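You operate a simulated robot arm through the tools that you are given. There is no shell and no other tool. Be economical: measure what you need, move in short steps, check, and stop when the job is done.

You are at the controls of a simulated robot arm. One attempt, no reset.

## Task
Wind all the loose gold ribbon on to the green reel.
Fine: the full reel goes on the tray; brass arm to HOLD for the winding, back to FREE after.
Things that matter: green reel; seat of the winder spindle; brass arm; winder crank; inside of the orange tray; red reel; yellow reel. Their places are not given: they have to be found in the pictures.

The check looks at the end state, three seconds after you hand in, the way a careful person would. Anything else that was tipped, shoved, dropped, spilled or broken makes it a failure.

## Robot
A 7-joint arm with a two-finger parallel gripper, fixed in place. Base frame: the origin is at the foot of the arm, x ahead of it, y to its left, z up; the work surface is at about z = 76.2. Lengths are in cm, angles in rad, forces in N, time in s.
With the tool pointing down near the work surface it reaches from about 30 to 70 cm from the base axis. Its first joint turns from -1.152 to 1.152 rad. Payload 1.57 kg.
The tool frame sits at the grasp point between the pads (the TCP): z along the fingers, y along the line on which they close. The tips reach 3 cm beyond it. The gripper opens to 11 cm. The fingers are 2.4 cm wide and 1.2 cm thick; the gripper's body (4.8 by 11.2 cm) begins 7.8 cm behind the TCP.
Orientation is told as [roll, pitch, yaw] about the base's x, y, z axes, in that order, counted from this pose: with the fingers straight down and closing along the base's y, the tool's x points along the base's -x, its y along +y and its z along -z.

## Interface
- The arm moves only by the tool send_rows. Its argument "series" is a list of rows, each a list of 7 numbers: the turn, a rotation vector about the tool's x, y, z in degrees, then the shift along the tool's x, y, z in cm, then the opening in per cent of the stroke, from 0 (shut) to 100 (fully open). In form: [[rx, ry, rz, x, y, z, gripper], ...]. A call has 1 to 20 rows; each row shifts and turns the commanded pose from where the row before left it, along the tool's axes as they then stand. Rows are played at 5 a second. More than 5 cm and 0.15 rad between two rows, or a gripper value outside its range, and nothing of the call is played. Where a pose cannot be reached the arm comes as near as it can. A force on the tool above 70 N (or 10 N above the force at the start of the call, whichever is more), or a blocked arm, ends the call early, and 0.2 s more pass. Each finger travels about 10.8 cm/s and halts on what it meets, pressing with about 21 N; the grip force reading is that of the motor and also rises with nothing between the fingers. The clock runs only during rows and for 0.2 s after the last one: add rows that do not move to give the fingers time. It gives the time, the measured TCP pose, the force on the tool (base axes), the opening and the grip force at its end, in the units of the frame above (readings bear some noise).
- Cameras (640 x 400 px; columns grow to the right, rows downward): "scene" is fixed at [16.17, -38.39, 140.82]; the picture's right is [0.81, -0.59, 0.00], its down [-0.36, -0.49, -0.80] and it looks along [0.47, 0.64, -0.60] (base axes); focal length 363 px, centre (320, 200). "wrist" rides on the gripper at [-3.6, 0, -8] in the tool frame; the picture's right is [0.00, -1.00, 0.00], its down [0.97, 0.00, -0.24] and it looks along [0.24, 0.00, 0.97] (tool axes); focal length 218 px, centre (320, 200).
- camera(camera): a new picture of that camera. The clock stands still meanwhile.
- measure_at(camera, pixels): for up to 12 pixels [column, row] of the newest picture of that camera ("zoom" is the newest enlarged one), the place [x, y, z] in the base frame of the surface seen there, good to about 0.2 cm, but the place of the scene camera against the robot may be out by one fixed shift of up to 1.2 cm in any direction. The clock stands still meanwhile.
- close_up(camera, box): a new picture of the part [left, top, right, bottom] of that camera's present view, enlarged. The clock stands still meanwhile.
- job_done(): hands the job in; it is judged then, once.

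Keep the steps short. Do not move on a guess: measure, check each grasp and each placing, and mend mistakes. In all there are 80 turns and 54 pictures (those below and enlarged ones count). Leave the gripper open and the arm clear of the work at the hand-in unless told otherwise, and finish with a single line.

The tools are called after ">>>" as a command line: name --pt "numbers of a row" for each row, then --argument value for the rest, lists and objects as JSON in quotes. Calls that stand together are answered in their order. send_rows: Moves the arm, as the interface text tells. Its arguments: {"type":"object","properties":{"series":{"type":"array","items":{"type":"array","items":{"type":"number"}}}},"required":["series"]} The other tools are called the same way: camera (camera) takes a picture; measure_at (camera, pixels) gives the place of the surface under pixels of a picture; close_up (camera, box) takes an enlarged picture of a part of a camera's view; job_done () hands the job in.

At the start:

```text
clock: 0.0
tool_pos: [30.32, 20.97, 111.49]
tool_rot: [0.001, 0.0, 0.001]
force: [-0.2, 0.0, 0.4]
opening: 11.0
finger_force: 0.0
```

scene: 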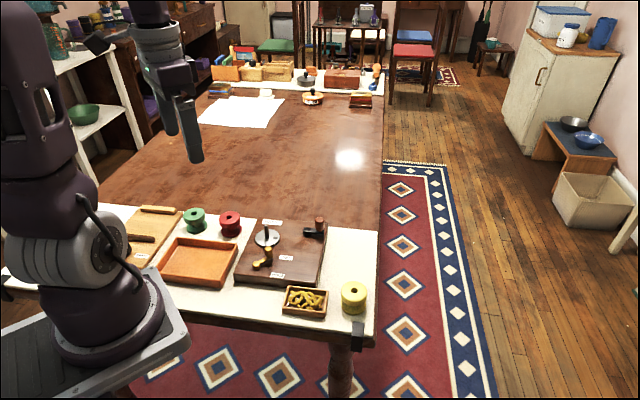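
wrist: 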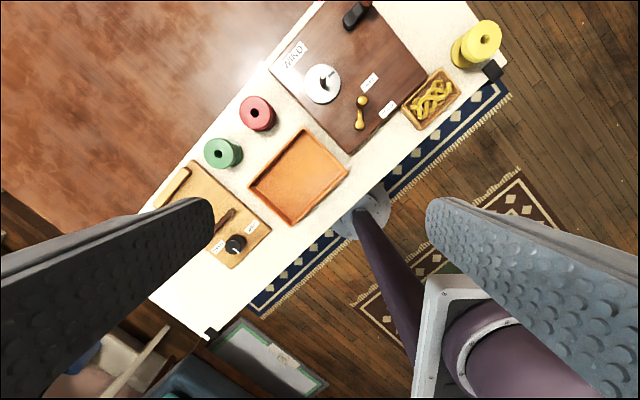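

I see a green reel near (195,220), a red reel near (230,224), the winder board near (285,250) and a tray near (198,262). I'll enlarge the views to read the labels.

>>> close_up --camera "scene" --box '[220, 200, 380, 320]'

>>> close_up --camera "scene" --box '[100, 190, 260, 300]'

>>> close_up --camera "wrist" --box '[250, 0, 510, 160]'

```text
3.33 times, centred on (300, 260) of scene
```

zoom: 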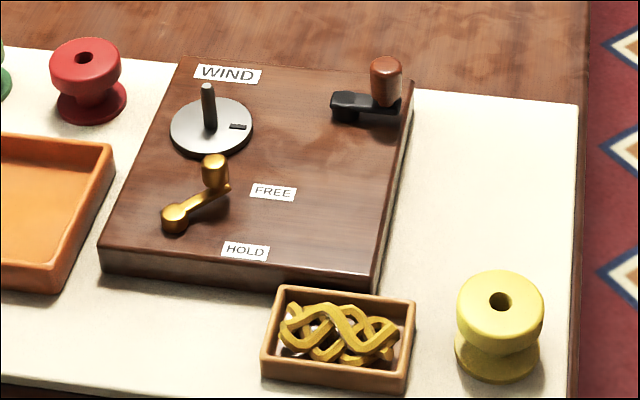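

```text
3.64 times, centred on (180, 245) of scene
```

zoom: 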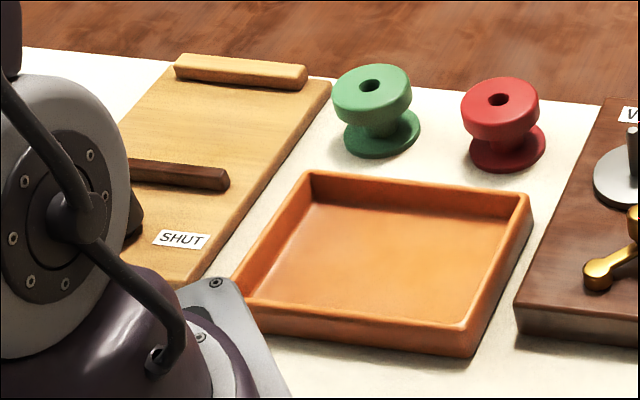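

```text
2.46 times, centred on (380, 80) of wrist
```

zoom: 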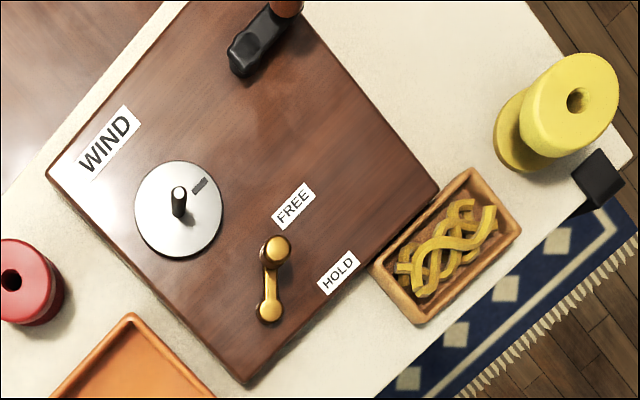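

I see the brass knob pointing at FREE, with HOLD clockwise from it. The spindle is on a disc with a dark key mark, and the ribbon is in the small box. Next I'll measure these in the wrist views.

>>> measure_at --camera "zoom" --pixels '[[178, 190], [150, 215], [200, 187], [277, 250], [269, 312], [340, 272], [295, 205], [245, 62], [284, 5], [130, 325], [445, 250], [245, 380]]'

>>> measure_at --camera "wrist" --pixels '[[222, 153], [208, 150], [240, 152], [257, 113], [300, 177], [300, 133], [345, 172], [295, 222], [252, 184], [218, 163], [484, 38], [352, 13]]'

```text
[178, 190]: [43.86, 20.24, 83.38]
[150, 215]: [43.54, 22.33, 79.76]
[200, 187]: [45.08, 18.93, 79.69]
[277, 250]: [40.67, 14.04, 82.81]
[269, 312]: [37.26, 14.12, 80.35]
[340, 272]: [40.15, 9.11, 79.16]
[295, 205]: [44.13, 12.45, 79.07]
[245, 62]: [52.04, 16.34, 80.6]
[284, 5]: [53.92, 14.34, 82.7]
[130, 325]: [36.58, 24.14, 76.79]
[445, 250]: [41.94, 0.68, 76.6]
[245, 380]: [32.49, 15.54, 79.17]
```

```text
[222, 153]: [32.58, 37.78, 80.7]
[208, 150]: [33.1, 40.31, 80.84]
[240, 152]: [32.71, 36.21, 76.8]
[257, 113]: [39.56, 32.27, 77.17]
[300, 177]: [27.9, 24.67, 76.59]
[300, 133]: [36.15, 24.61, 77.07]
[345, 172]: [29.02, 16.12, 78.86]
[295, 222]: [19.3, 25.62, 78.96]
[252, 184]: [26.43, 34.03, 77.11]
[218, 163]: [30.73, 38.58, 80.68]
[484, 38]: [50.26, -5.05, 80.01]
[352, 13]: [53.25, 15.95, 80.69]
```

The green reel is at about (32.7, 38.0) with its top at z 80.7. The spindle is at about (43.9, 20.2). I'll move above the green reel, staying high, for a closer look.

>>> send_rows --pt "0 0 0 -0.4 3.4 2.9 100" --pt "0 0 0 -0.4 3.4 2.9 100" --pt "0 0 0 -0.4 3.4 2.9 100" --pt "0 0 0 -0.4 3.4 2.9 100" --pt "0 0 0 -0.4 3.4 2.9 100"

>>> camera --camera "wrist"

```text
clock: 1.2
tool_pos: [32.16, 37.94, 97.08]
tool_rot: [0.0, -0.001, -0.001]
force: [0.0, -0.2, 1.3]
opening: 11.01
finger_force: 0.1
```

```text
48 pictures are left
```

wrist: 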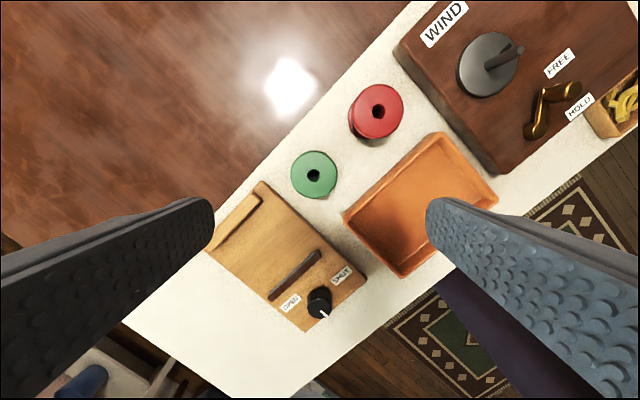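

The green reel is now centred near (314,175). I'll measure its rim, the tray corners, the red reel and the spindle from here.

>>> measure_at --camera "wrist" --pixels '[[294, 175], [334, 175], [314, 155], [320, 193], [322, 165], [378, 92], [345, 214], [440, 136], [495, 198], [403, 275], [420, 205], [352, 112]]'

>>> close_up --camera "wrist" --box '[270, 70, 430, 220]'

```text
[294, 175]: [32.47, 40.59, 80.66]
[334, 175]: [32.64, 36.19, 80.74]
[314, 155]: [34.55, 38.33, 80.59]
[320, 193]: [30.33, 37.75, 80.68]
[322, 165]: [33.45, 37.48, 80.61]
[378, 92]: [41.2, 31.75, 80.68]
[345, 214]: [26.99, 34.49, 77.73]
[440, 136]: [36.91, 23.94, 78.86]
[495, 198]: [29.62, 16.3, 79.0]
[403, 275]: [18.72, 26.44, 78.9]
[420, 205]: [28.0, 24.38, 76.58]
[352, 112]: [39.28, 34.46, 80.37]
```

```text
2.67 times, centred on (350, 145) of wrist
```

zoom: 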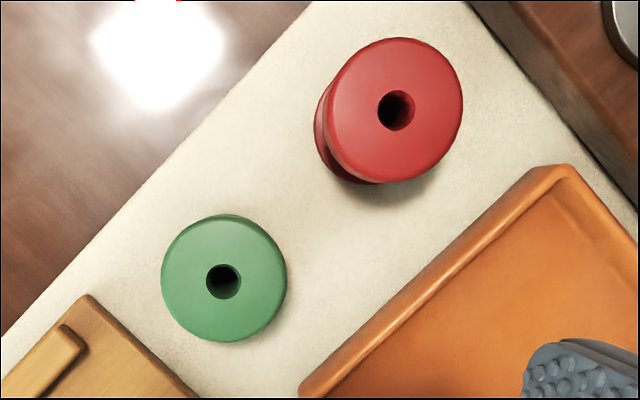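

The green reel's centre is about (32.5, 38.35), with a diameter of about 4.5. Next I'll look at the winder from above before handling anything.

>>> send_rows --pt "0 0 0 -1.8 -3.8 0 100" --pt "0 0 0 -1.8 -3.8 0 100" --pt "0 0 0 -1.8 -3.8 0 100" --pt "0 0 0 -1.8 -3.8 0 100" --pt "0 0 0 -1.8 -3.8 0 100" --pt "0 0 0 -1.8 -3.8 0 100"

>>> camera --camera "wrist"

>>> close_up --camera "wrist" --box '[210, 70, 450, 220]'

```text
clock: 2.6
tool_pos: [43.14, 15.19, 96.97]
tool_rot: [-0.001, 0.001, 0.0]
force: [-0.2, 0.1, -0.6]
opening: 11.0
finger_force: 0.1
```

```text
46 pictures are left
```

wrist: 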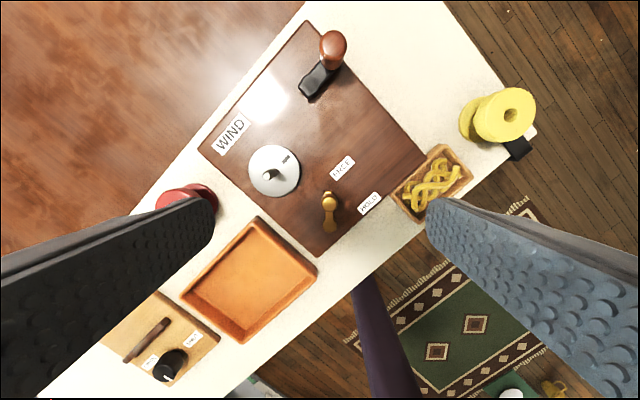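

```text
2.67 times, centred on (330, 145) of wrist
```

zoom: 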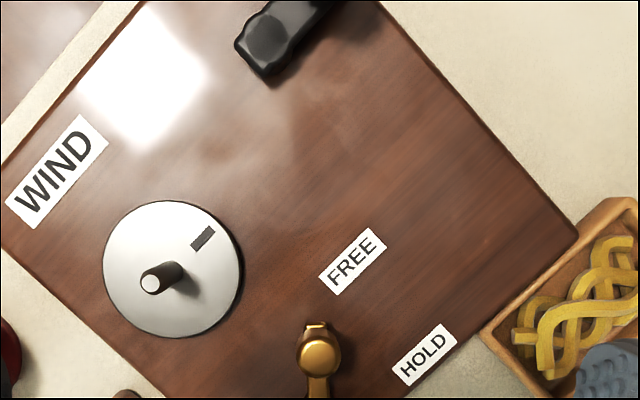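

>>> measure_at --camera "zoom" --pixels '[[152, 283], [108, 268], [242, 268], [172, 203], [172, 336], [265, 42], [318, 355], [200, 240], [318, 326], [345, 262], [422, 352], [180, 278]]'

>>> measure_at --camera "wrist" --pixels '[[334, 40], [330, 62], [327, 66], [308, 86], [330, 226], [330, 200], [330, 212], [322, 78]]'

>>> close_up --camera "wrist" --box '[280, 10, 380, 110]'

```text
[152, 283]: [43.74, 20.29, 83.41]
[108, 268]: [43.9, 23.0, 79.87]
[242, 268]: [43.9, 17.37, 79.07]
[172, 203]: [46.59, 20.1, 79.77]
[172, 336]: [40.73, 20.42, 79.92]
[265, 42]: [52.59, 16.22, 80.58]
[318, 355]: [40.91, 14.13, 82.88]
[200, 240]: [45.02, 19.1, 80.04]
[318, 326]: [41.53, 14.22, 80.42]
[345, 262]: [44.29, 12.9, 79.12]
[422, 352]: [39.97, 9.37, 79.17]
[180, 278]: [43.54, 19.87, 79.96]
```

```text
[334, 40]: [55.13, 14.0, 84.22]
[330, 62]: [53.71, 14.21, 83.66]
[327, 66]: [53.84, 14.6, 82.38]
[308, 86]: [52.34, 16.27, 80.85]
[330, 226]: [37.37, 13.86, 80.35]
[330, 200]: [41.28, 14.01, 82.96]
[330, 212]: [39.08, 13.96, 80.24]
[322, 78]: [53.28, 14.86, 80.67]
```

```text
4.00 times, centred on (330, 60) of wrist
```

zoom: 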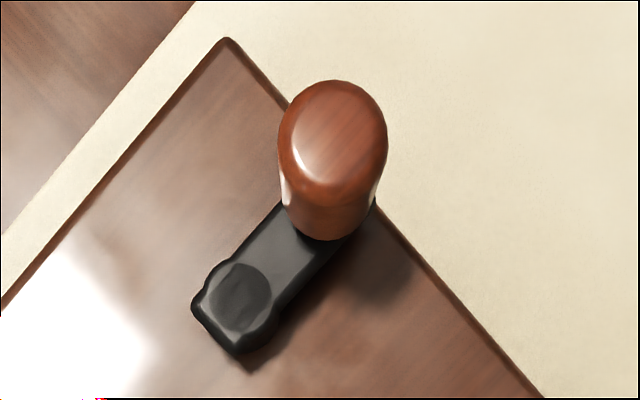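

The winder reads as follows:
- **Spindle:** about (43.7, 20.25). The disc top is at z 79.9 and the pin top at z 83.4.
- **Brass arm:** pivot about (37.3, 13.9), knob about (41, 14.1).
- **Crank:** axis about (52.4, 16.25), knob about (54.6, 14.1).

I'll go back over the green reel, yaw by 45° so the fingers close across the table edge direction, and lower partway.

>>> send_rows --pt "0 0 0 1.773 3.86 0 100" --pt "0 0 0 1.773 3.86 0 100" --pt "0 0 0 1.773 3.86 0 100" --pt "0 0 0 1.773 3.86 0 100" --pt "0 0 0 1.773 3.86 0 100" --pt "0 0 0 1.773 3.86 0 85" --pt "0 0 7.5 0 0 1 70" --pt "0 0 7.5 0 0 1 70" --pt "0 0 7.5 0 0 1 70" --pt "0 0 7.5 0 0 1 70" --pt "0 0 7.5 0 0 1 70" --pt "0 0 7.5 0 0 1 70" --pt "0 0 0 0 0 1 70"

>>> camera --camera "wrist"

```text
clock: 5.4
tool_pos: [32.36, 38.27, 90.18]
tool_rot: [0.001, -0.001, -0.786]
force: [-0.2, 0.2, -0.3]
opening: 7.68
finger_force: 0.0
```

```text
43 pictures are left
```

wrist: 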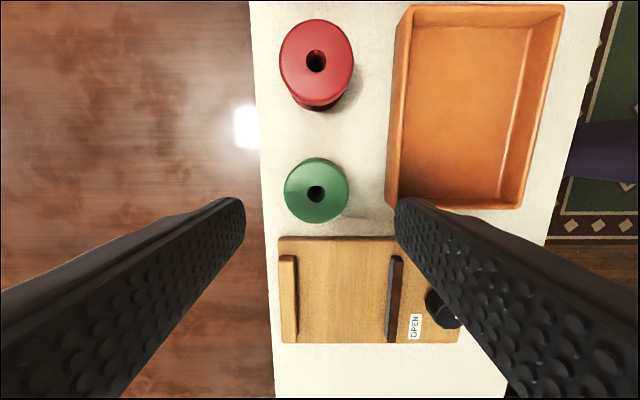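

Alignment looks good. I'll refine the reel centre near (316,192) before lowering.

>>> measure_at --camera "wrist" --pixels '[[286, 186], [347, 186], [316, 160], [318, 204], [318, 212], [392, 195], [310, 237]]'

```text
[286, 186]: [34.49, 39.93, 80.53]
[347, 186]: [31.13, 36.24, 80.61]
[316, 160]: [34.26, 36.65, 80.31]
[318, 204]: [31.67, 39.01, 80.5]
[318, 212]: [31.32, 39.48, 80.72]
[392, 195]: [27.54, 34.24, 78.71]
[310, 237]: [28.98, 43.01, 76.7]
```

The centre is (32.8, 38.08). I'll correct the offset, lower to TCP z ≈ 80.3 and close.

>>> send_rows --pt "0 0 0 -0.445 0.177 0 70" --pt "0 0 0 0 0 3 70" --pt "0 0 0 0 0 3 70" --pt "0 0 0 0 0 2.5 70" --pt "0 0 0 0 0 1.4 70" --pt "0 0 0 0 0 0 70"

>>> send_rows --pt "0 0 0 0 0 0 50" --pt "0 0 0 0 0 0 40" --pt "0 0 0 0 0 0 35" --pt "0 0 0 0 0 0 30" --pt "0 0 0 0 0 0 30"

```text
clock: 6.8
tool_pos: [32.73, 38.1, 80.22]
tool_rot: [0.001, 0.0, -0.787]
force: [-0.5, 0.1, 0.9]
opening: 7.68
finger_force: 0.1
```

```text
clock: 8.0
tool_pos: [32.72, 38.02, 80.23]
tool_rot: [0.0, 0.0, -0.786]
force: [-0.3, -0.2, 0.5]
opening: 5.05
finger_force: 21.1
```

The grip holds at opening 5.05 with 21 N. I'll lift and check.

>>> send_rows --pt "0 0 0 0 0 -1 30" --pt "0 0 0 0 0 -3 30" --pt "0 0 0 0 0 -3.5 30" --pt "0 0 0 0 0 -3.5 30"

>>> camera --camera "wrist"

```text
clock: 9.0
tool_pos: [32.77, 38.06, 91.27]
tool_rot: [-0.001, -0.001, -0.785]
force: [0.4, -0.7, -0.4]
opening: 5.03
finger_force: 21.4
```

```text
42 pictures are left
```

wrist: 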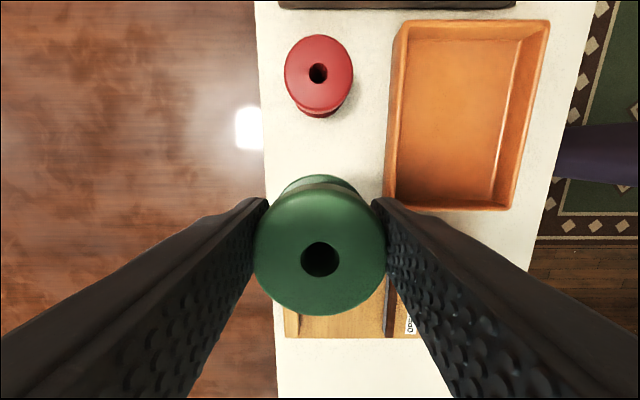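

The reel is held level. I'll measure the hole and rim to get its offset in the grip.

>>> measure_at --camera "wrist" --pixels '[[320, 205], [320, 310], [265, 250], [375, 250], [302, 259], [338, 259], [320, 240], [320, 278], [270, 228], [370, 228]]'

```text
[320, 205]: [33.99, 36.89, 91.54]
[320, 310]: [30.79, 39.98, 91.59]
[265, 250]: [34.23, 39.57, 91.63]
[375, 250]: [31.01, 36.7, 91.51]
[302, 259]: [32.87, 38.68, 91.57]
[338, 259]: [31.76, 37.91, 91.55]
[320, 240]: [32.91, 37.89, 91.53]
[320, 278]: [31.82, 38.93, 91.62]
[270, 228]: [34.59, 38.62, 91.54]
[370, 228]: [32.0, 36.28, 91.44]
```

The hole sits 0.5 cm along tool +x from the TCP. I'll carry the reel to just short of the spindle and sight the spindle with the same camera.

>>> send_rows --pt "0 0 0 -3.34 -0.97 0 30" --pt "0 0 0 -3.34 -0.97 0 30" --pt "0 0 0 -3.34 -0.97 0 30" --pt "0 0 0 -3.34 -0.97 0 30" --pt "0 0 0 -3.34 -0.97 0 30" --pt "0 0 0 0 0 0 30"

>>> camera --camera "wrist"

>>> close_up --camera "wrist" --box '[240, 80, 400, 200]'

```text
clock: 10.4
tool_pos: [41.19, 22.67, 91.19]
tool_rot: [-0.001, 0.0, -0.786]
force: [-0.2, 0.1, -1.5]
opening: 5.05
finger_force: 21.2
```

```text
41 pictures are left
```

wrist: 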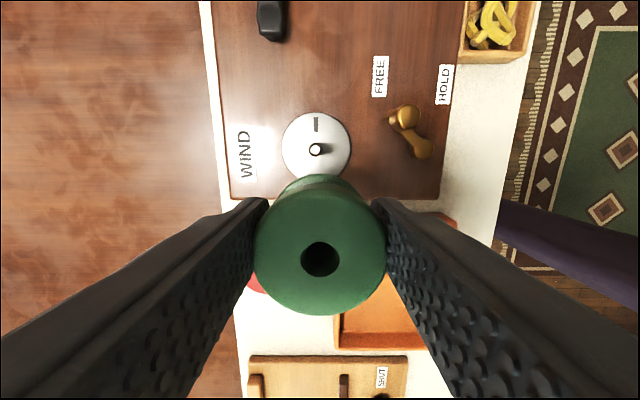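

```text
3.33 times, centred on (320, 140) of wrist
```

zoom: 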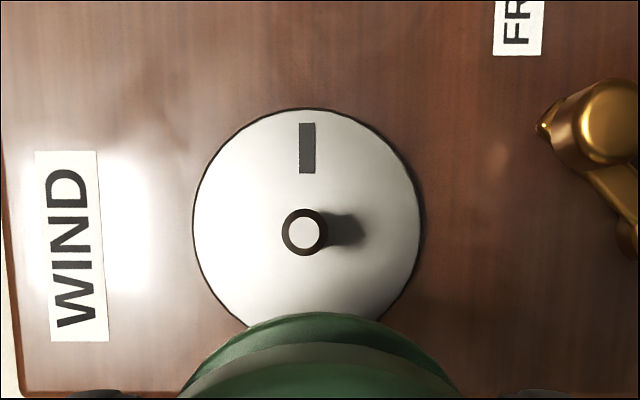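

>>> measure_at --camera "zoom" --pixels '[[303, 232], [290, 232], [317, 232], [303, 245], [303, 219], [197, 225], [416, 225], [307, 112], [307, 148], [245, 320]]'

```text
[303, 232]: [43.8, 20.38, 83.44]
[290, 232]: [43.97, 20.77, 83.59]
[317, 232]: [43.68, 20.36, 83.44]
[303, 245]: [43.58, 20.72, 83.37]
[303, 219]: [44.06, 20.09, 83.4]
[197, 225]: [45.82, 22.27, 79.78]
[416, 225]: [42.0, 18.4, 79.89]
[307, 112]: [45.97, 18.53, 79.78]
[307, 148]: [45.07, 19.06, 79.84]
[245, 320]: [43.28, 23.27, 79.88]
```

The pin is at tool (-3.4, +0.3) and the hole at (+0.55, -0.05). I'll shift (-4.0, +0.34), lower to just above the pin, then look.

>>> send_rows --pt "0 0 0 -2.0 0.17 0 30" --pt "0 0 0 -2.0 0.17 0 30" --pt "0 0 0 0 0 1.8 30" --pt "0 0 0 0 0 1.7 30" --pt "0 0 0 0 0 0 30"

>>> close_up --camera "scene" --box '[220, 180, 340, 280]'

>>> camera --camera "wrist"

```text
clock: 11.6
tool_pos: [44.14, 20.33, 87.59]
tool_rot: [0.0, 0.0, -0.785]
force: [-0.8, -0.8, -1.0]
opening: 5.03
finger_force: 21.0
```

```text
4.00 times, centred on (280, 230) of scene
```

zoom: 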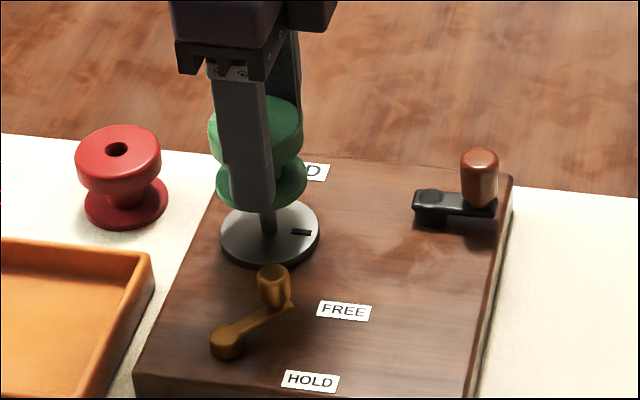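

```text
38 pictures are left
```

wrist: 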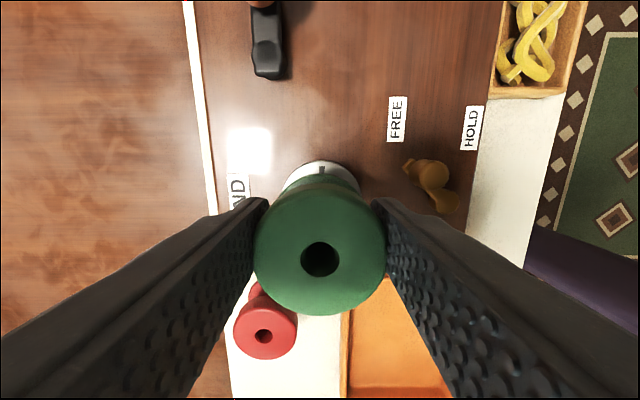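

The reading is about 0.2 off target, so I'll let it settle and reread.

>>> send_rows --pt "0 0 0 0 0 0 30" --pt "0 0 0 0 0 0 30" --pt "0 0 0 0 0 0 30"

```text
clock: 12.4
tool_pos: [44.23, 20.3, 87.51]
tool_rot: [0.001, -0.001, -0.785]
force: [0.1, -0.2, -0.3]
opening: 5.02
finger_force: 20.7
```

Readings are noisy, so I'll check alignment visually, using the disc edge and key visible just above the reel in the wrist view.

>>> close_up --camera "wrist" --box '[272, 150, 368, 210]'

>>> close_up --camera "scene" --box '[255, 195, 315, 255]'

```text
6.67 times, centred on (320, 180) of wrist
```

zoom: 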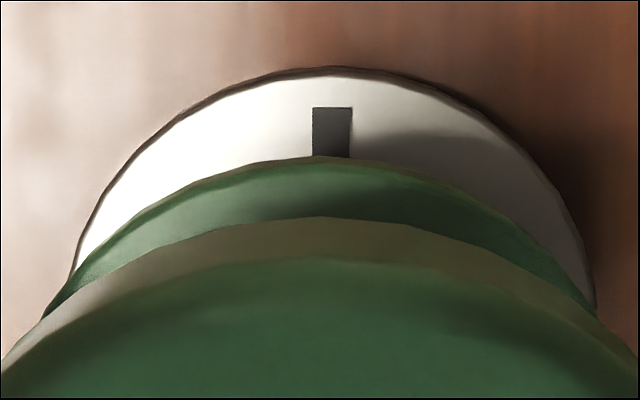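

```text
6.67 times, centred on (285, 225) of scene
```

zoom: 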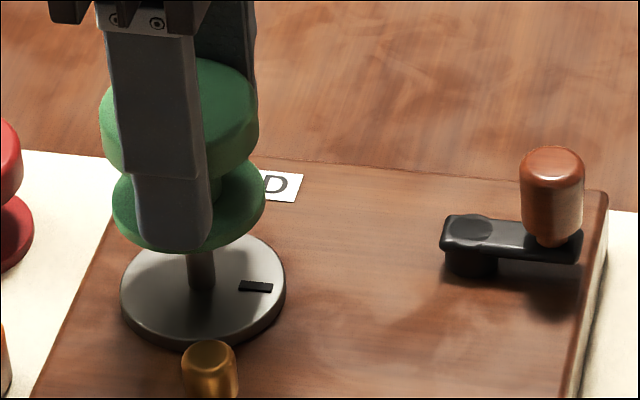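

>>> camera --camera "wrist"

>>> measure_at --camera "wrist" --pixels '[[321.5, 161.5], [290, 178], [352, 176], [303, 166], [340, 166], [302, 259], [338, 259], [320, 241], [320, 277], [322, 170], [320, 310], [320, 205]]'

```text
35 pictures are left
```

wrist: 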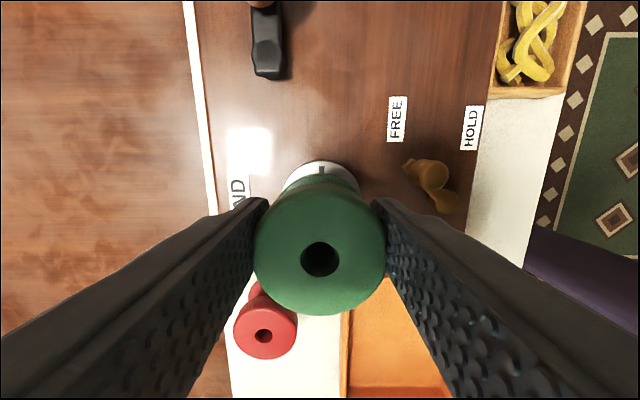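

```text
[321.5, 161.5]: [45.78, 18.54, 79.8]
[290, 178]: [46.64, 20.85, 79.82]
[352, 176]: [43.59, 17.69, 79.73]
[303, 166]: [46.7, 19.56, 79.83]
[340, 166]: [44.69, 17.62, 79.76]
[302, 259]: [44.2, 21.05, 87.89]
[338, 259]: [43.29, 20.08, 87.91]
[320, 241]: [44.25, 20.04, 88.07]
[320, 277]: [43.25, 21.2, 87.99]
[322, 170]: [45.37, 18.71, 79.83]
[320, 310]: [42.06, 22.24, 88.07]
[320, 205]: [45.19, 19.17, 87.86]
```

The hole is at (43.75, 20.6) and the pin/disc centre at about (43.88, 20.38). I'll shift (-0.24, -0.08) in the tool frame, then lower 1.2 cm and read the force.

>>> send_rows --pt "0 0 0 -0.24 -0.08 0 30" --pt "0 0 0 0 0 0 30" --pt "0 0 0 0 0 0.4 30" --pt "0 0 0 0 0 0.4 30" --pt "0 0 0 0 0 0.4 30" --pt "0 0 0 0 0 0 30"

```text
clock: 13.8
tool_pos: [44.4, 20.11, 86.4]
tool_rot: [0.001, 0.0, -0.784]
force: [-1.5, 0.2, -0.9]
opening: 5.05
finger_force: 20.3
```

There's no resistance at 86.4. I'll keep lowering gently.

>>> send_rows --pt "0 0 0 0 0 0.3 30" --pt "0 0 0 0 0 0.3 30" --pt "0 0 0 0 0 0.3 30" --pt "0 0 0 0 0 0 30"

>>> close_up --camera "scene" --box '[255, 195, 315, 255]'

```text
clock: 14.8
tool_pos: [44.47, 20.05, 85.48]
tool_rot: [0.0, -0.001, -0.787]
force: [-11.7, 2.8, 1.2]
opening: 5.04
finger_force: 20.9
```

```text
6.67 times, centred on (285, 225) of scene
```

zoom: 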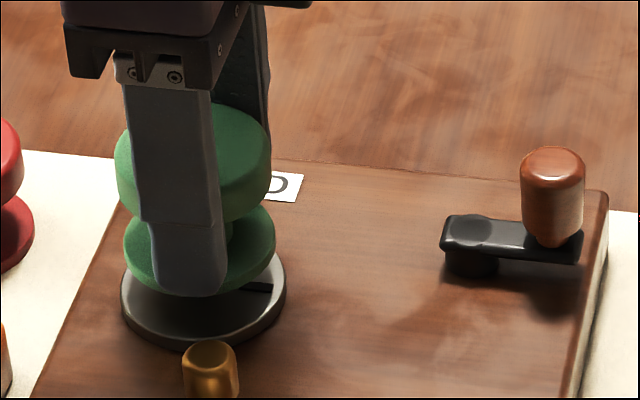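

The pin is in the hole. The sideways force of -11.7 N in x means I'm slightly too far in +x. I'll ease back 0.14 cm and lower further.

>>> send_rows --pt "0 0 0 0.11 -0.09 0 30" --pt "0 0 0 0 0 0.3 30" --pt "0 0 0 0 0 0.3 30" --pt "0 0 0 0 0 0.3 30" --pt "0 0 0 0 0 0.3 30" --pt "0 0 0 0 0 0 30"

```text
clock: 16.2
tool_pos: [44.42, 20.11, 84.38]
tool_rot: [0.001, 0.001, -0.786]
force: [-0.1, -0.5, -0.7]
opening: 5.04
finger_force: 21.1
```

Free of side force. I'll lower the last centimetre in small steps.

>>> send_rows --pt "0 0 0 0 0 0.25 30" --pt "0 0 0 0 0 0.25 30" --pt "0 0 0 0 0 0.2 30" --pt "0 0 0 0 0 0.15 30" --pt "0 0 0 0 0 0 30"

>>> close_up --camera "scene" --box '[255, 195, 315, 255]'

```text
clock: 17.4
tool_pos: [44.23, 20.11, 83.49]
tool_rot: [0.0, 0.0, -0.786]
force: [-5.4, -1.8, 11.5]
opening: 5.1
finger_force: 21.1
```

```text
6.67 times, centred on (285, 225) of scene
```

zoom: 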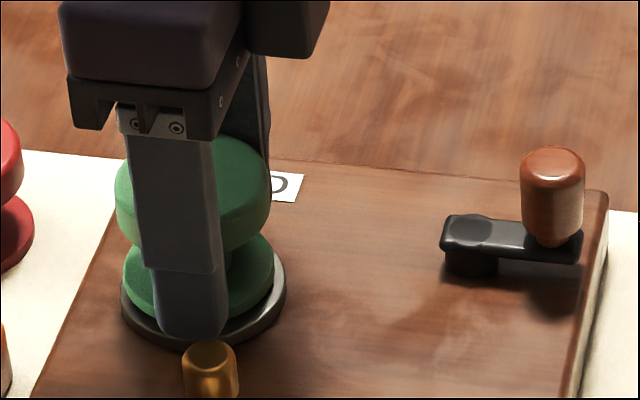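

Contact at z 83.49 (11.5 N up), and the reel is on the disc. I'll open, rise and look.

>>> send_rows --pt "0 0 0 0 0 0 50" --pt "0 0 0 0 0 0 65" --pt "0 0 0 0 0 0 70" --pt "0 0 0 0 0 -2 70" --pt "0 0 0 0 0 -3 70" --pt "0 0 0 0 0 -4 70" --pt "0 0 0 2 0 -4 70" --pt "0 0 0 2 0 0 70"

>>> camera --camera "wrist"

>>> close_up --camera "scene" --box '[240, 195, 340, 295]'

```text
clock: 19.2
tool_pos: [41.41, 23.06, 96.41]
tool_rot: [-0.002, -0.001, -0.788]
force: [-0.2, -0.4, 0.2]
opening: 7.7
finger_force: 0.1
```

```text
32 pictures are left
```

wrist: 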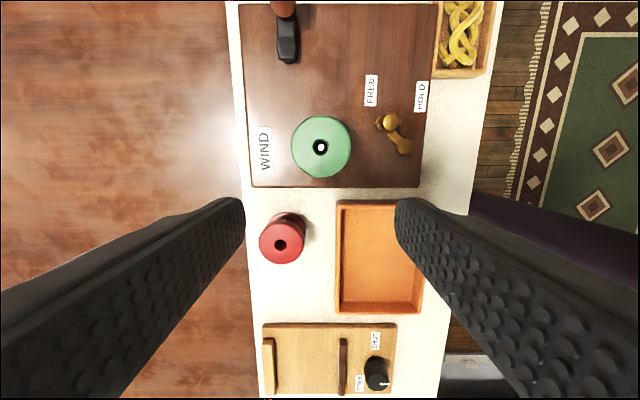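

```text
4.00 times, centred on (290, 245) of scene
```

zoom: 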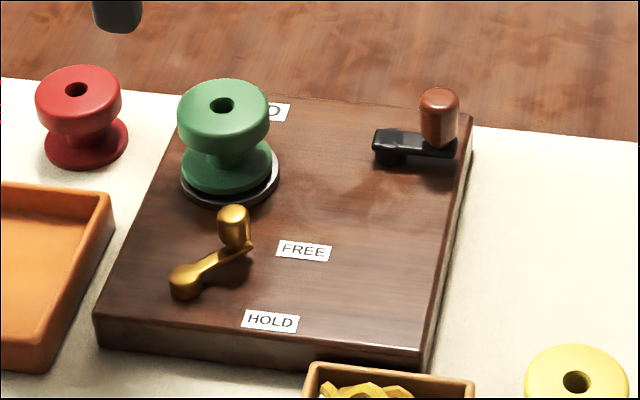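

The reel sits on the seat with the pin inside the hole. Next is the brass arm, with its knob at about (389,122) and pivot at (403,147). I'll measure those and the reel.

>>> measure_at --camera "wrist" --pixels '[[389, 122], [384, 120], [395, 120], [389, 116], [389, 129], [404, 147], [380, 126], [322, 130], [322, 170], [420, 97], [371, 91], [397, 135]]'

>>> close_up --camera "wrist" --box '[340, 70, 440, 170]'

```text
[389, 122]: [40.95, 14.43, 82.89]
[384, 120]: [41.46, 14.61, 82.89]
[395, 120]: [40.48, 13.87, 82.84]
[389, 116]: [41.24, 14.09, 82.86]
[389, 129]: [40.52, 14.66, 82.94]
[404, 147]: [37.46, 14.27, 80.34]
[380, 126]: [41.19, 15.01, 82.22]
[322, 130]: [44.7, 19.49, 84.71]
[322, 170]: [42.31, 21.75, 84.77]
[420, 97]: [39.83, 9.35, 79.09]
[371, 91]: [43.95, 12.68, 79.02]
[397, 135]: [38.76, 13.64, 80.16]
```

```text
4.00 times, centred on (390, 120) of wrist
```

zoom: 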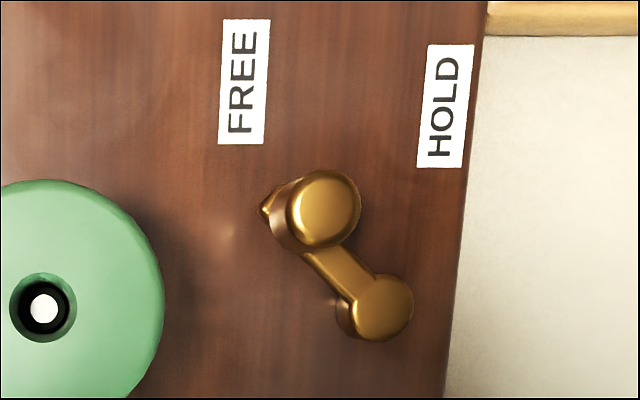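

The reel top reads 84.75, higher than the roughly 83.9 I expected from the grasp geometry. I'll check closely whether it's really flush with the disc.

>>> close_up --camera "scene" --box '[270, 208, 318, 252]'

>>> measure_at --camera "scene" --pixels '[[290, 241], [290, 244], [278, 243], [301, 240], [240, 215], [231, 213], [285, 240]]'

```text
9.09 times, centred on (294, 230) of scene
```

zoom: 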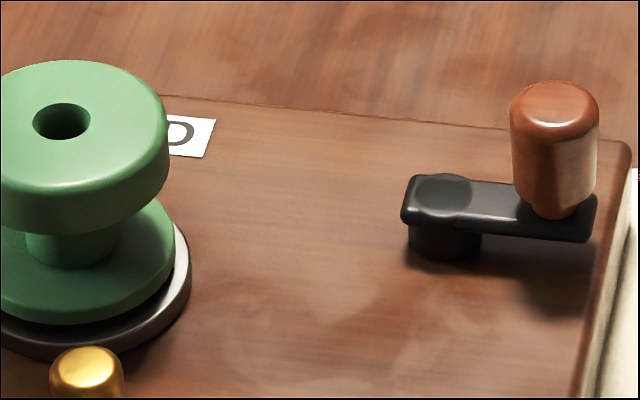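

```text
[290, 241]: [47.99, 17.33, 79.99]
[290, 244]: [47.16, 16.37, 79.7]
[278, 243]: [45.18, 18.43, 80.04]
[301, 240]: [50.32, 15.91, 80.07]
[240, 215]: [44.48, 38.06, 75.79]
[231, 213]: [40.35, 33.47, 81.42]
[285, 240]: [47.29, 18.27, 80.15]
```

>>> close_up --camera "scene" --box '[248, 210, 288, 250]'

>>> measure_at --camera "zoom" --pixels '[[320, 110], [310, 290], [300, 320], [320, 335], [330, 345], [340, 355], [410, 330], [420, 300], [240, 320], [320, 325]]'

```text
10.00 times, centred on (268, 230) of scene
```

zoom: 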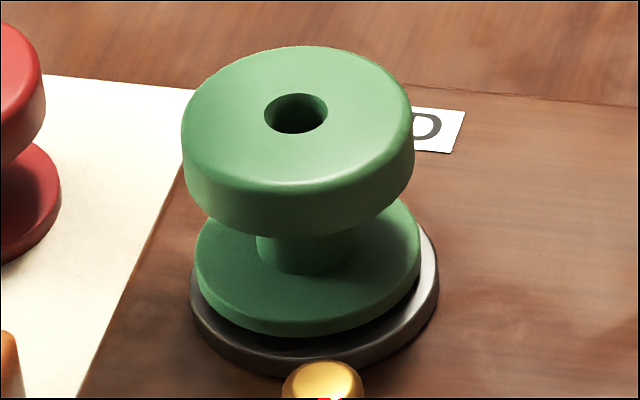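

```text
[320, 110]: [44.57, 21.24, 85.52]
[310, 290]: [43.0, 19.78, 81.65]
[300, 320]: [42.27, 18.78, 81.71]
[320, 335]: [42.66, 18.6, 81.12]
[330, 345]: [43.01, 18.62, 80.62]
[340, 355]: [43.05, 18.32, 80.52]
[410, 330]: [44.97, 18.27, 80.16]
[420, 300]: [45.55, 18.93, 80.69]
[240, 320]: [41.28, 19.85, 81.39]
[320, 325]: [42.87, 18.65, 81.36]
```

The close-up shows a dark gap under the lower flange: the reel bottom is about 80.3 against the disc at 79.85. It's probably resting on the drive key, so it has to be turned until its slot drops over the key. I'll return above the reel with the TCP on the pin axis, and regrip.

>>> send_rows --pt "0 0 0 -1.8 -0.04 0 70" --pt "0 0 0 -1.8 -0.04 0 70" --pt "0 0 0 0 0 4 70" --pt "0 0 0 0 0 4 70" --pt "0 0 0 0 0 3 70" --pt "0 0 0 0 0 1.45 70" --pt "0 0 0 0 0 0 70" --pt "0 0 0 0 0 0 50" --pt "0 0 0 0 0 0 40" --pt "0 0 0 0 0 0 30" --pt "0 0 0 0 0 0 30"

>>> camera --camera "wrist"

```text
clock: 21.6
tool_pos: [44.01, 20.24, 83.88]
tool_rot: [0.001, -0.001, -0.785]
force: [4.4, 2.8, -0.9]
opening: 5.05
finger_force: 21.0
```

```text
27 pictures are left
```

wrist: 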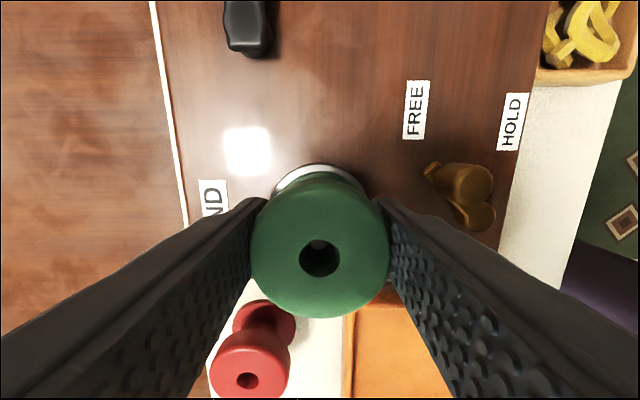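

There's a 5 N side force along tool +y and the reel hole is about 0.35 off the TCP in tool x. I'll recentre before turning.

>>> send_rows --pt "0 0 0 0 0 0 55" --pt "0 0 0 0 0 0 60" --pt "0 0 0 0.35 0.08 0 60" --pt "0 0 0 0 0 0 60" --pt "0 0 0 0 0 0 45" --pt "0 0 0 0 0 0 30" --pt "0 0 0 0 0 0 30" --pt "0 0 0 0 0 0.15 30"

>>> send_rows --pt "0 0 7.5 0 0 0 30" --pt "0 0 7.5 0 0 0 30" --pt "0 0 7.5 0 0 0 30" --pt "0 0 7.5 0 0 0 30"

```text
clock: 23.4
tool_pos: [43.83, 20.42, 83.91]
tool_rot: [0.0, 0.001, -0.786]
force: [-3.9, -2.8, 17.4]
opening: 5.07
finger_force: 21.3
```

```text
clock: 24.4
tool_pos: [43.61, 20.6, 83.94]
tool_rot: [-0.003, -0.001, -1.312]
force: [-5.8, -0.7, 3.8]
opening: 5.05
finger_force: 21.9
```

Yaw tracked, and the vertical force dropped from 17 to 3.8 N. I'll press slightly lower to see whether the reel has dropped.

>>> send_rows --pt "0 0 0 0 0 0.15 30" --pt "0 0 0 0 0 0 30"

>>> close_up --camera "scene" --box '[248, 210, 288, 250]'

```text
clock: 25.0
tool_pos: [43.79, 20.49, 83.84]
tool_rot: [0.0, -0.001, -1.31]
force: [-10.9, -1.7, 27.0]
opening: 5.02
finger_force: 21.2
```

```text
10.00 times, centred on (268, 230) of scene
```

zoom: 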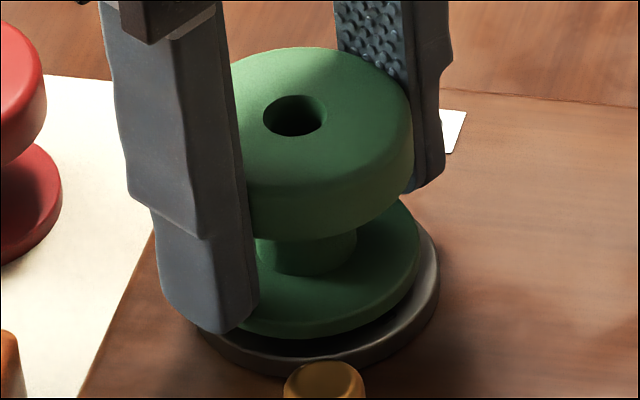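

Still 27 N up, so the reel hasn't dropped yet. I'll relieve the side force and keep turning under light pressure.

>>> send_rows --pt "0 0 0 0.03 -0.11 -0.05 30" --pt "0 0 7.5 0 0 0 30" --pt "0 0 7.5 0 0 0 30" --pt "0 0 7.5 0 0 0 30" --pt "0 0 7.5 0 0 0 30" --pt "0 0 0 0 0 0 30"

>>> send_rows --pt "0 0 7.5 0 0 0 30" --pt "0 0 7.5 0 0 0 30" --pt "0 0 7.5 0 0 0 30" --pt "0 0 7.5 0 0 0 30" --pt "0 0 0 0 0 0 30"

```text
clock: 26.4
tool_pos: [43.85, 20.58, 83.8]
tool_rot: [0.0, -0.001, -1.835]
force: [9.1, -5.1, 13.3]
opening: 5.01
finger_force: 20.9
```

```text
clock: 27.6
tool_pos: [43.83, 20.57, 83.87]
tool_rot: [-0.002, 0.002, -2.359]
force: [18.1, -3.5, 11.0]
opening: 5.05
finger_force: 20.7
```

I've turned 90° and it still carries load. I'll check whether the disc and its key are turning along with the reel.

>>> camera --camera "wrist"

>>> close_up --camera "scene" --box '[248, 210, 288, 250]'

```text
25 pictures are left
```

wrist: 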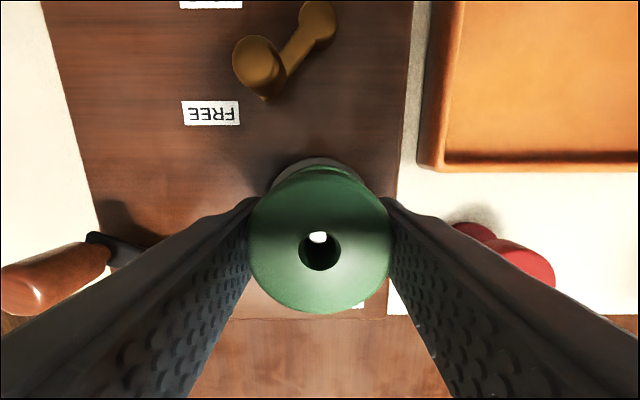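

```text
10.00 times, centred on (268, 230) of scene
```

zoom: 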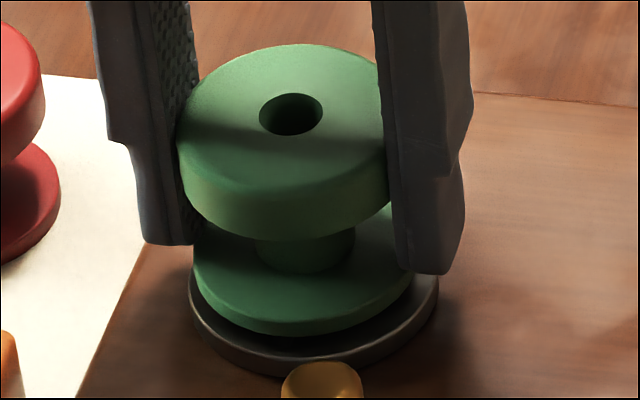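

The crank hasn't moved, so the disc stays still while the reel turns. I'll relieve the 18 N side load by moving +x and keep turning.

>>> send_rows --pt "0 0 0 0.12 0.13 0.03 30" --pt "0 0 7.5 0 0 0 30" --pt "0 0 7.5 0 0 0 30" --pt "0 0 7.5 0 0 0 30" --pt "0 0 0 0 0 0 30"

>>> send_rows --pt "0 0 7.5 0 0 0.03 30" --pt "0 0 7.5 0 0 0 30" --pt "0 0 7.5 0 0 0 30" --pt "0 0 0 0 0 0 30"

```text
clock: 28.8
tool_pos: [43.88, 20.6, 83.93]
tool_rot: [-0.001, -0.001, -2.75]
force: [-0.3, 3.4, 33.1]
opening: 5.04
finger_force: 20.9
```

```text
clock: 29.8
tool_pos: [43.84, 20.57, 83.67]
tool_rot: [0.0, 0.0, 3.14]
force: [5.8, 17.4, -0.5]
opening: 5.08
finger_force: 20.8
```

The vertical force fell from 33 to about 0 and z dropped to 83.67, so the slot seems to have found the key at yaw ≈ 180°. I'll test by lowering in small steps.

>>> send_rows --pt "0 0 0 0 0 0.12 30" --pt "0 0 0 0 0 0.12 30" --pt "0 0 0 0 0 0 30"

>>> close_up --camera "scene" --box '[248, 210, 288, 250]'

```text
clock: 30.6
tool_pos: [43.95, 20.6, 83.51]
tool_rot: [-0.001, -0.001, -3.141]
force: [-4.5, 19.1, 16.2]
opening: 5.05
finger_force: 20.6
```

```text
10.00 times, centred on (268, 230) of scene
```

zoom: 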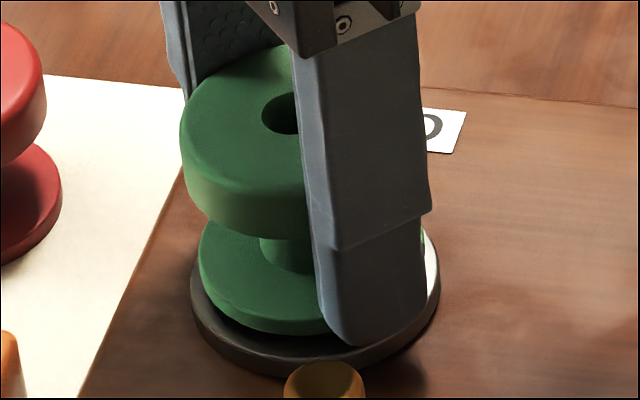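

Unclear from this angle. I'll relieve the side force, open, and measure the height of the reel top.

>>> send_rows --pt "0 0 0 0 -0.12 -0.1 30" --pt "0 0 0 0 0 0 45" --pt "0 0 0 0 0 0 60" --pt "0 0 0 0 0 0 60" --pt "0 0 0 0 0 0 60"

>>> camera --camera "wrist"

>>> measure_at --camera "wrist" --pixels '[[290, 255], [350, 255], [320, 210], [320, 300], [300, 290], [340, 290], [320, 175], [300, 169]]'

```text
clock: 31.8
tool_pos: [43.9, 20.69, 83.53]
tool_rot: [0.0, 0.0, -3.142]
force: [-1.2, -0.8, 0.4]
opening: 6.62
finger_force: 0.0
```

```text
22 pictures are left
```

wrist: 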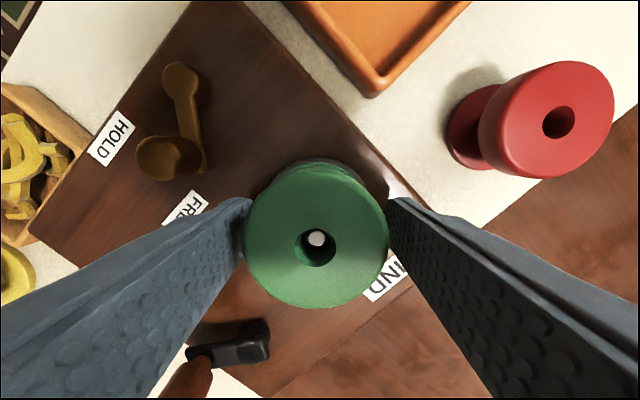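

```text
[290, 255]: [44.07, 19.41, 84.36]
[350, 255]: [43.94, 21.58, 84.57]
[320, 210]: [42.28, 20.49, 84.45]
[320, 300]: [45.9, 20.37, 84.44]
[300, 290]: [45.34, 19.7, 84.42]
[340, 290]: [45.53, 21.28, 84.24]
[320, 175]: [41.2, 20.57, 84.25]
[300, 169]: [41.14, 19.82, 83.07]
```

The top is now at about 84.4 (it was 84.75), so the reel dropped 0.35 over the key and is seated. I'll rise and unwind the wrist back to yaw -45°.

>>> send_rows --pt "0 0 0 0 0 -3 65" --pt "0 0 0 0 0 -5 70" --pt "0 0 -7.5 0 0 0 70" --pt "0 0 -7.5 0 0 0 70" --pt "0 0 -7.5 0 0 0 70" --pt "0 0 -7.5 0 0 0 70" --pt "0 0 -7.5 0 0 0 70" --pt "0 0 -7.5 0 0 0 70" --pt "0 0 -7.5 0 0 0 70" --pt "0 0 -7.5 0 0 0 70" --pt "0 0 -7.5 0 0 0 70" --pt "0 0 -7.5 0 0 0 70" --pt "0 0 -7.5 0 0 0 60" --pt "0 0 -7.5 0 0 0 50" --pt "0 0 -7.5 0 0 0 40" --pt "0 0 -7.5 0 0 0 40" --pt "0 0 -7.5 0 0 0 40" --pt "0 0 -7.5 0 0 0 40" --pt "0 0 -7.5 0 0 0 40" --pt "0 0 -7.5 0 0 0 40"

>>> close_up --camera "scene" --box '[248, 210, 288, 250]'

```text
clock: 36.0
tool_pos: [44.08, 19.82, 91.23]
tool_rot: [-0.001, 0.0, -0.782]
force: [-0.3, -0.2, -0.9]
opening: 4.4
finger_force: 0.0
out of reach, approached as far as the arm can: row 2
```

```text
10.00 times, centred on (268, 230) of scene
```

zoom: 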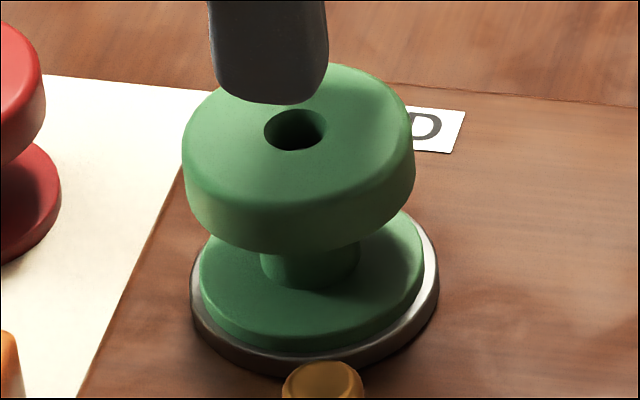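

The reel is now flush on the disc. For the brass arm I'll move over its knob at about (40.92, 14.25), lower so the tips straddle it above the arm, and check before closing.

>>> send_rows --pt "0 0 0 -0.85 -3.07 0 40" --pt "0 0 0 -0.85 -3.07 0 40" --pt "0 0 0 0 0 3.5 40" --pt "0 0 0 0 0 0 40"

>>> camera --camera "wrist"

```text
clock: 37.0
tool_pos: [40.97, 14.23, 87.82]
tool_rot: [-0.002, 0.0, -0.785]
force: [-0.2, 0.0, -0.8]
opening: 4.41
finger_force: 0.1
```

```text
20 pictures are left
```

wrist: 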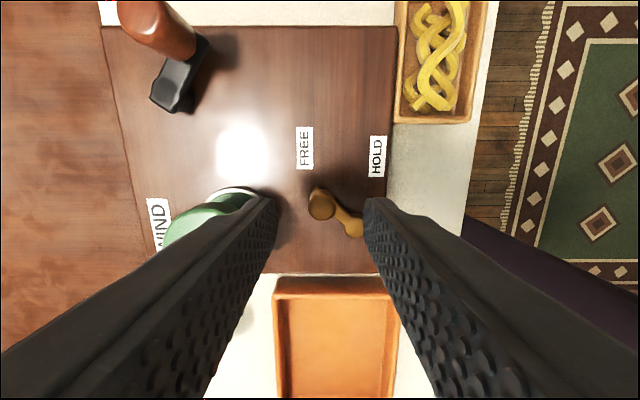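

The knob is centred between the fingers. I'll narrow the opening, lower to z ≈ 83.7 and close on the knob.

>>> send_rows --pt "0 0 0 0 0 0 32" --pt "0 0 0 0 0 2 32" --pt "0 0 0 0 0 2.0 32" --pt "0 0 0 0 0 0 32" --pt "0 0 0 0 0 0 20" --pt "0 0 0 0 0 0 8" --pt "0 0 0 0 0 0 5" --pt "0 0 0 0 0 0 5"

```text
clock: 38.8
tool_pos: [40.84, 14.23, 83.82]
tool_rot: [-0.004, 0.001, -0.785]
force: [-10.6, -11.8, -3.8]
opening: 1.73
finger_force: 32.0
```

I've gripped the knob (1.73 wide). I'll move it clockwise on the arc around the pivot, 30° first.

>>> send_rows --pt "0 0 0 -0.392 -0.467 0 5" --pt "0 0 0 -0.305 -0.528 0 5" --pt "0 0 0 -0.209 -0.573 0 5" --pt "0 0 0 0 0 0 5"

```text
clock: 39.8
tool_pos: [40.86, 12.71, 83.83]
tool_rot: [0.006, -0.005, -0.785]
force: [16.2, -1.5, 14.5]
opening: 1.73
finger_force: 32.6
```

The arm follows; the radius looks closer to 3.75 cm. I'll adjust and continue.

>>> send_rows --pt "0 0 0 -0.325 -0.17 0 5" --pt "0 0 0 -0.106 -0.643 0 5" --pt "0 0 0 0 -0.65 0 5" --pt "0 0 0 0 0 0 5"

>>> close_up --camera "scene" --box '[230, 220, 310, 290]'

```text
clock: 40.8
tool_pos: [39.64, 11.32, 83.77]
tool_rot: [-0.001, 0.002, -0.785]
force: [2.6, 2.7, -3.2]
opening: 1.75
finger_force: 32.3
```

```text
5.71 times, centred on (270, 255) of scene
```

zoom: 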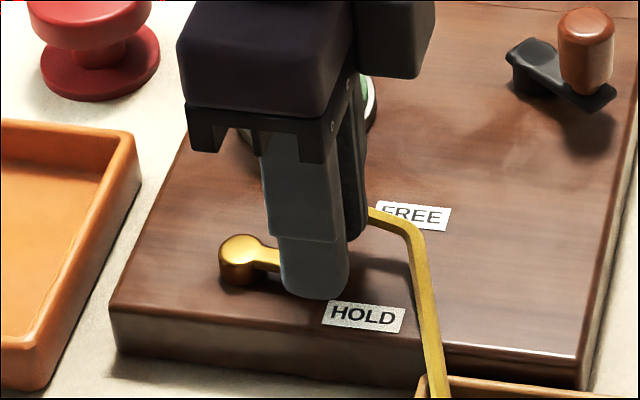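

The gold ribbon now runs from the box to the reel. I'll push slightly further to find the stop at HOLD.

>>> send_rows --pt "0 0 0 0.02 -0.32 0 5" --pt "0 0 0 0.04 -0.3 0 5" --pt "0 0 0 0 0 0 5"

```text
clock: 41.6
tool_pos: [39.4, 11.1, 83.66]
tool_rot: [0.002, 0.0, -0.784]
force: [9.2, 12.5, -21.8]
opening: 1.76
finger_force: 32.8
```

There's resistance at about -55°, so it's at the stop. I'll release, rise and look at everything.

>>> send_rows --pt "0 0 0 -0.03 0.3 0 5" --pt "0 0 0 0 0 0 20" --pt "0 0 0 0 0 0 25" --pt "0 0 0 0 0 -3 25" --pt "0 0 0 0 0 -4 25" --pt "0 0 0 0 0 -4 40" --pt "0 0 0 -2 0 0 40" --pt "0 0 0 0 0 0 40"

>>> camera --camera "wrist"

>>> close_up --camera "scene" --box '[230, 195, 350, 315]'

```text
clock: 43.4
tool_pos: [41.07, 9.54, 94.86]
tool_rot: [-0.001, 0.0, -0.785]
force: [0.8, 0.0, -0.2]
opening: 4.39
finger_force: 0.0
```

```text
18 pictures are left
```

wrist: 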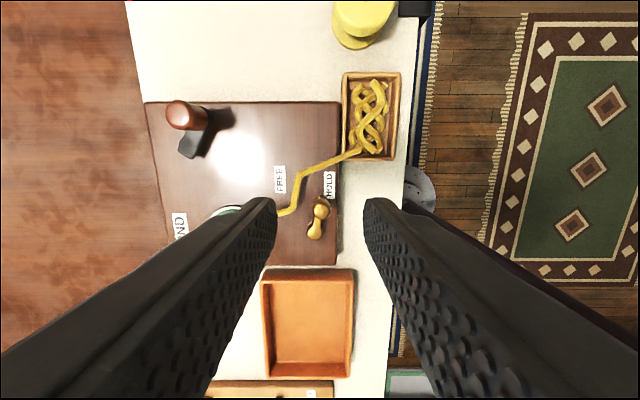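

```text
3.33 times, centred on (290, 255) of scene
```

zoom: 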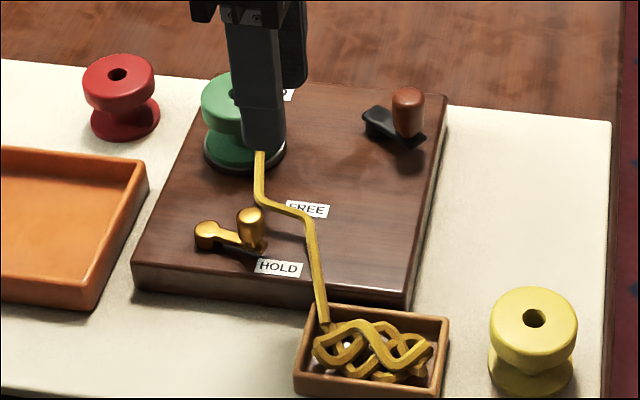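

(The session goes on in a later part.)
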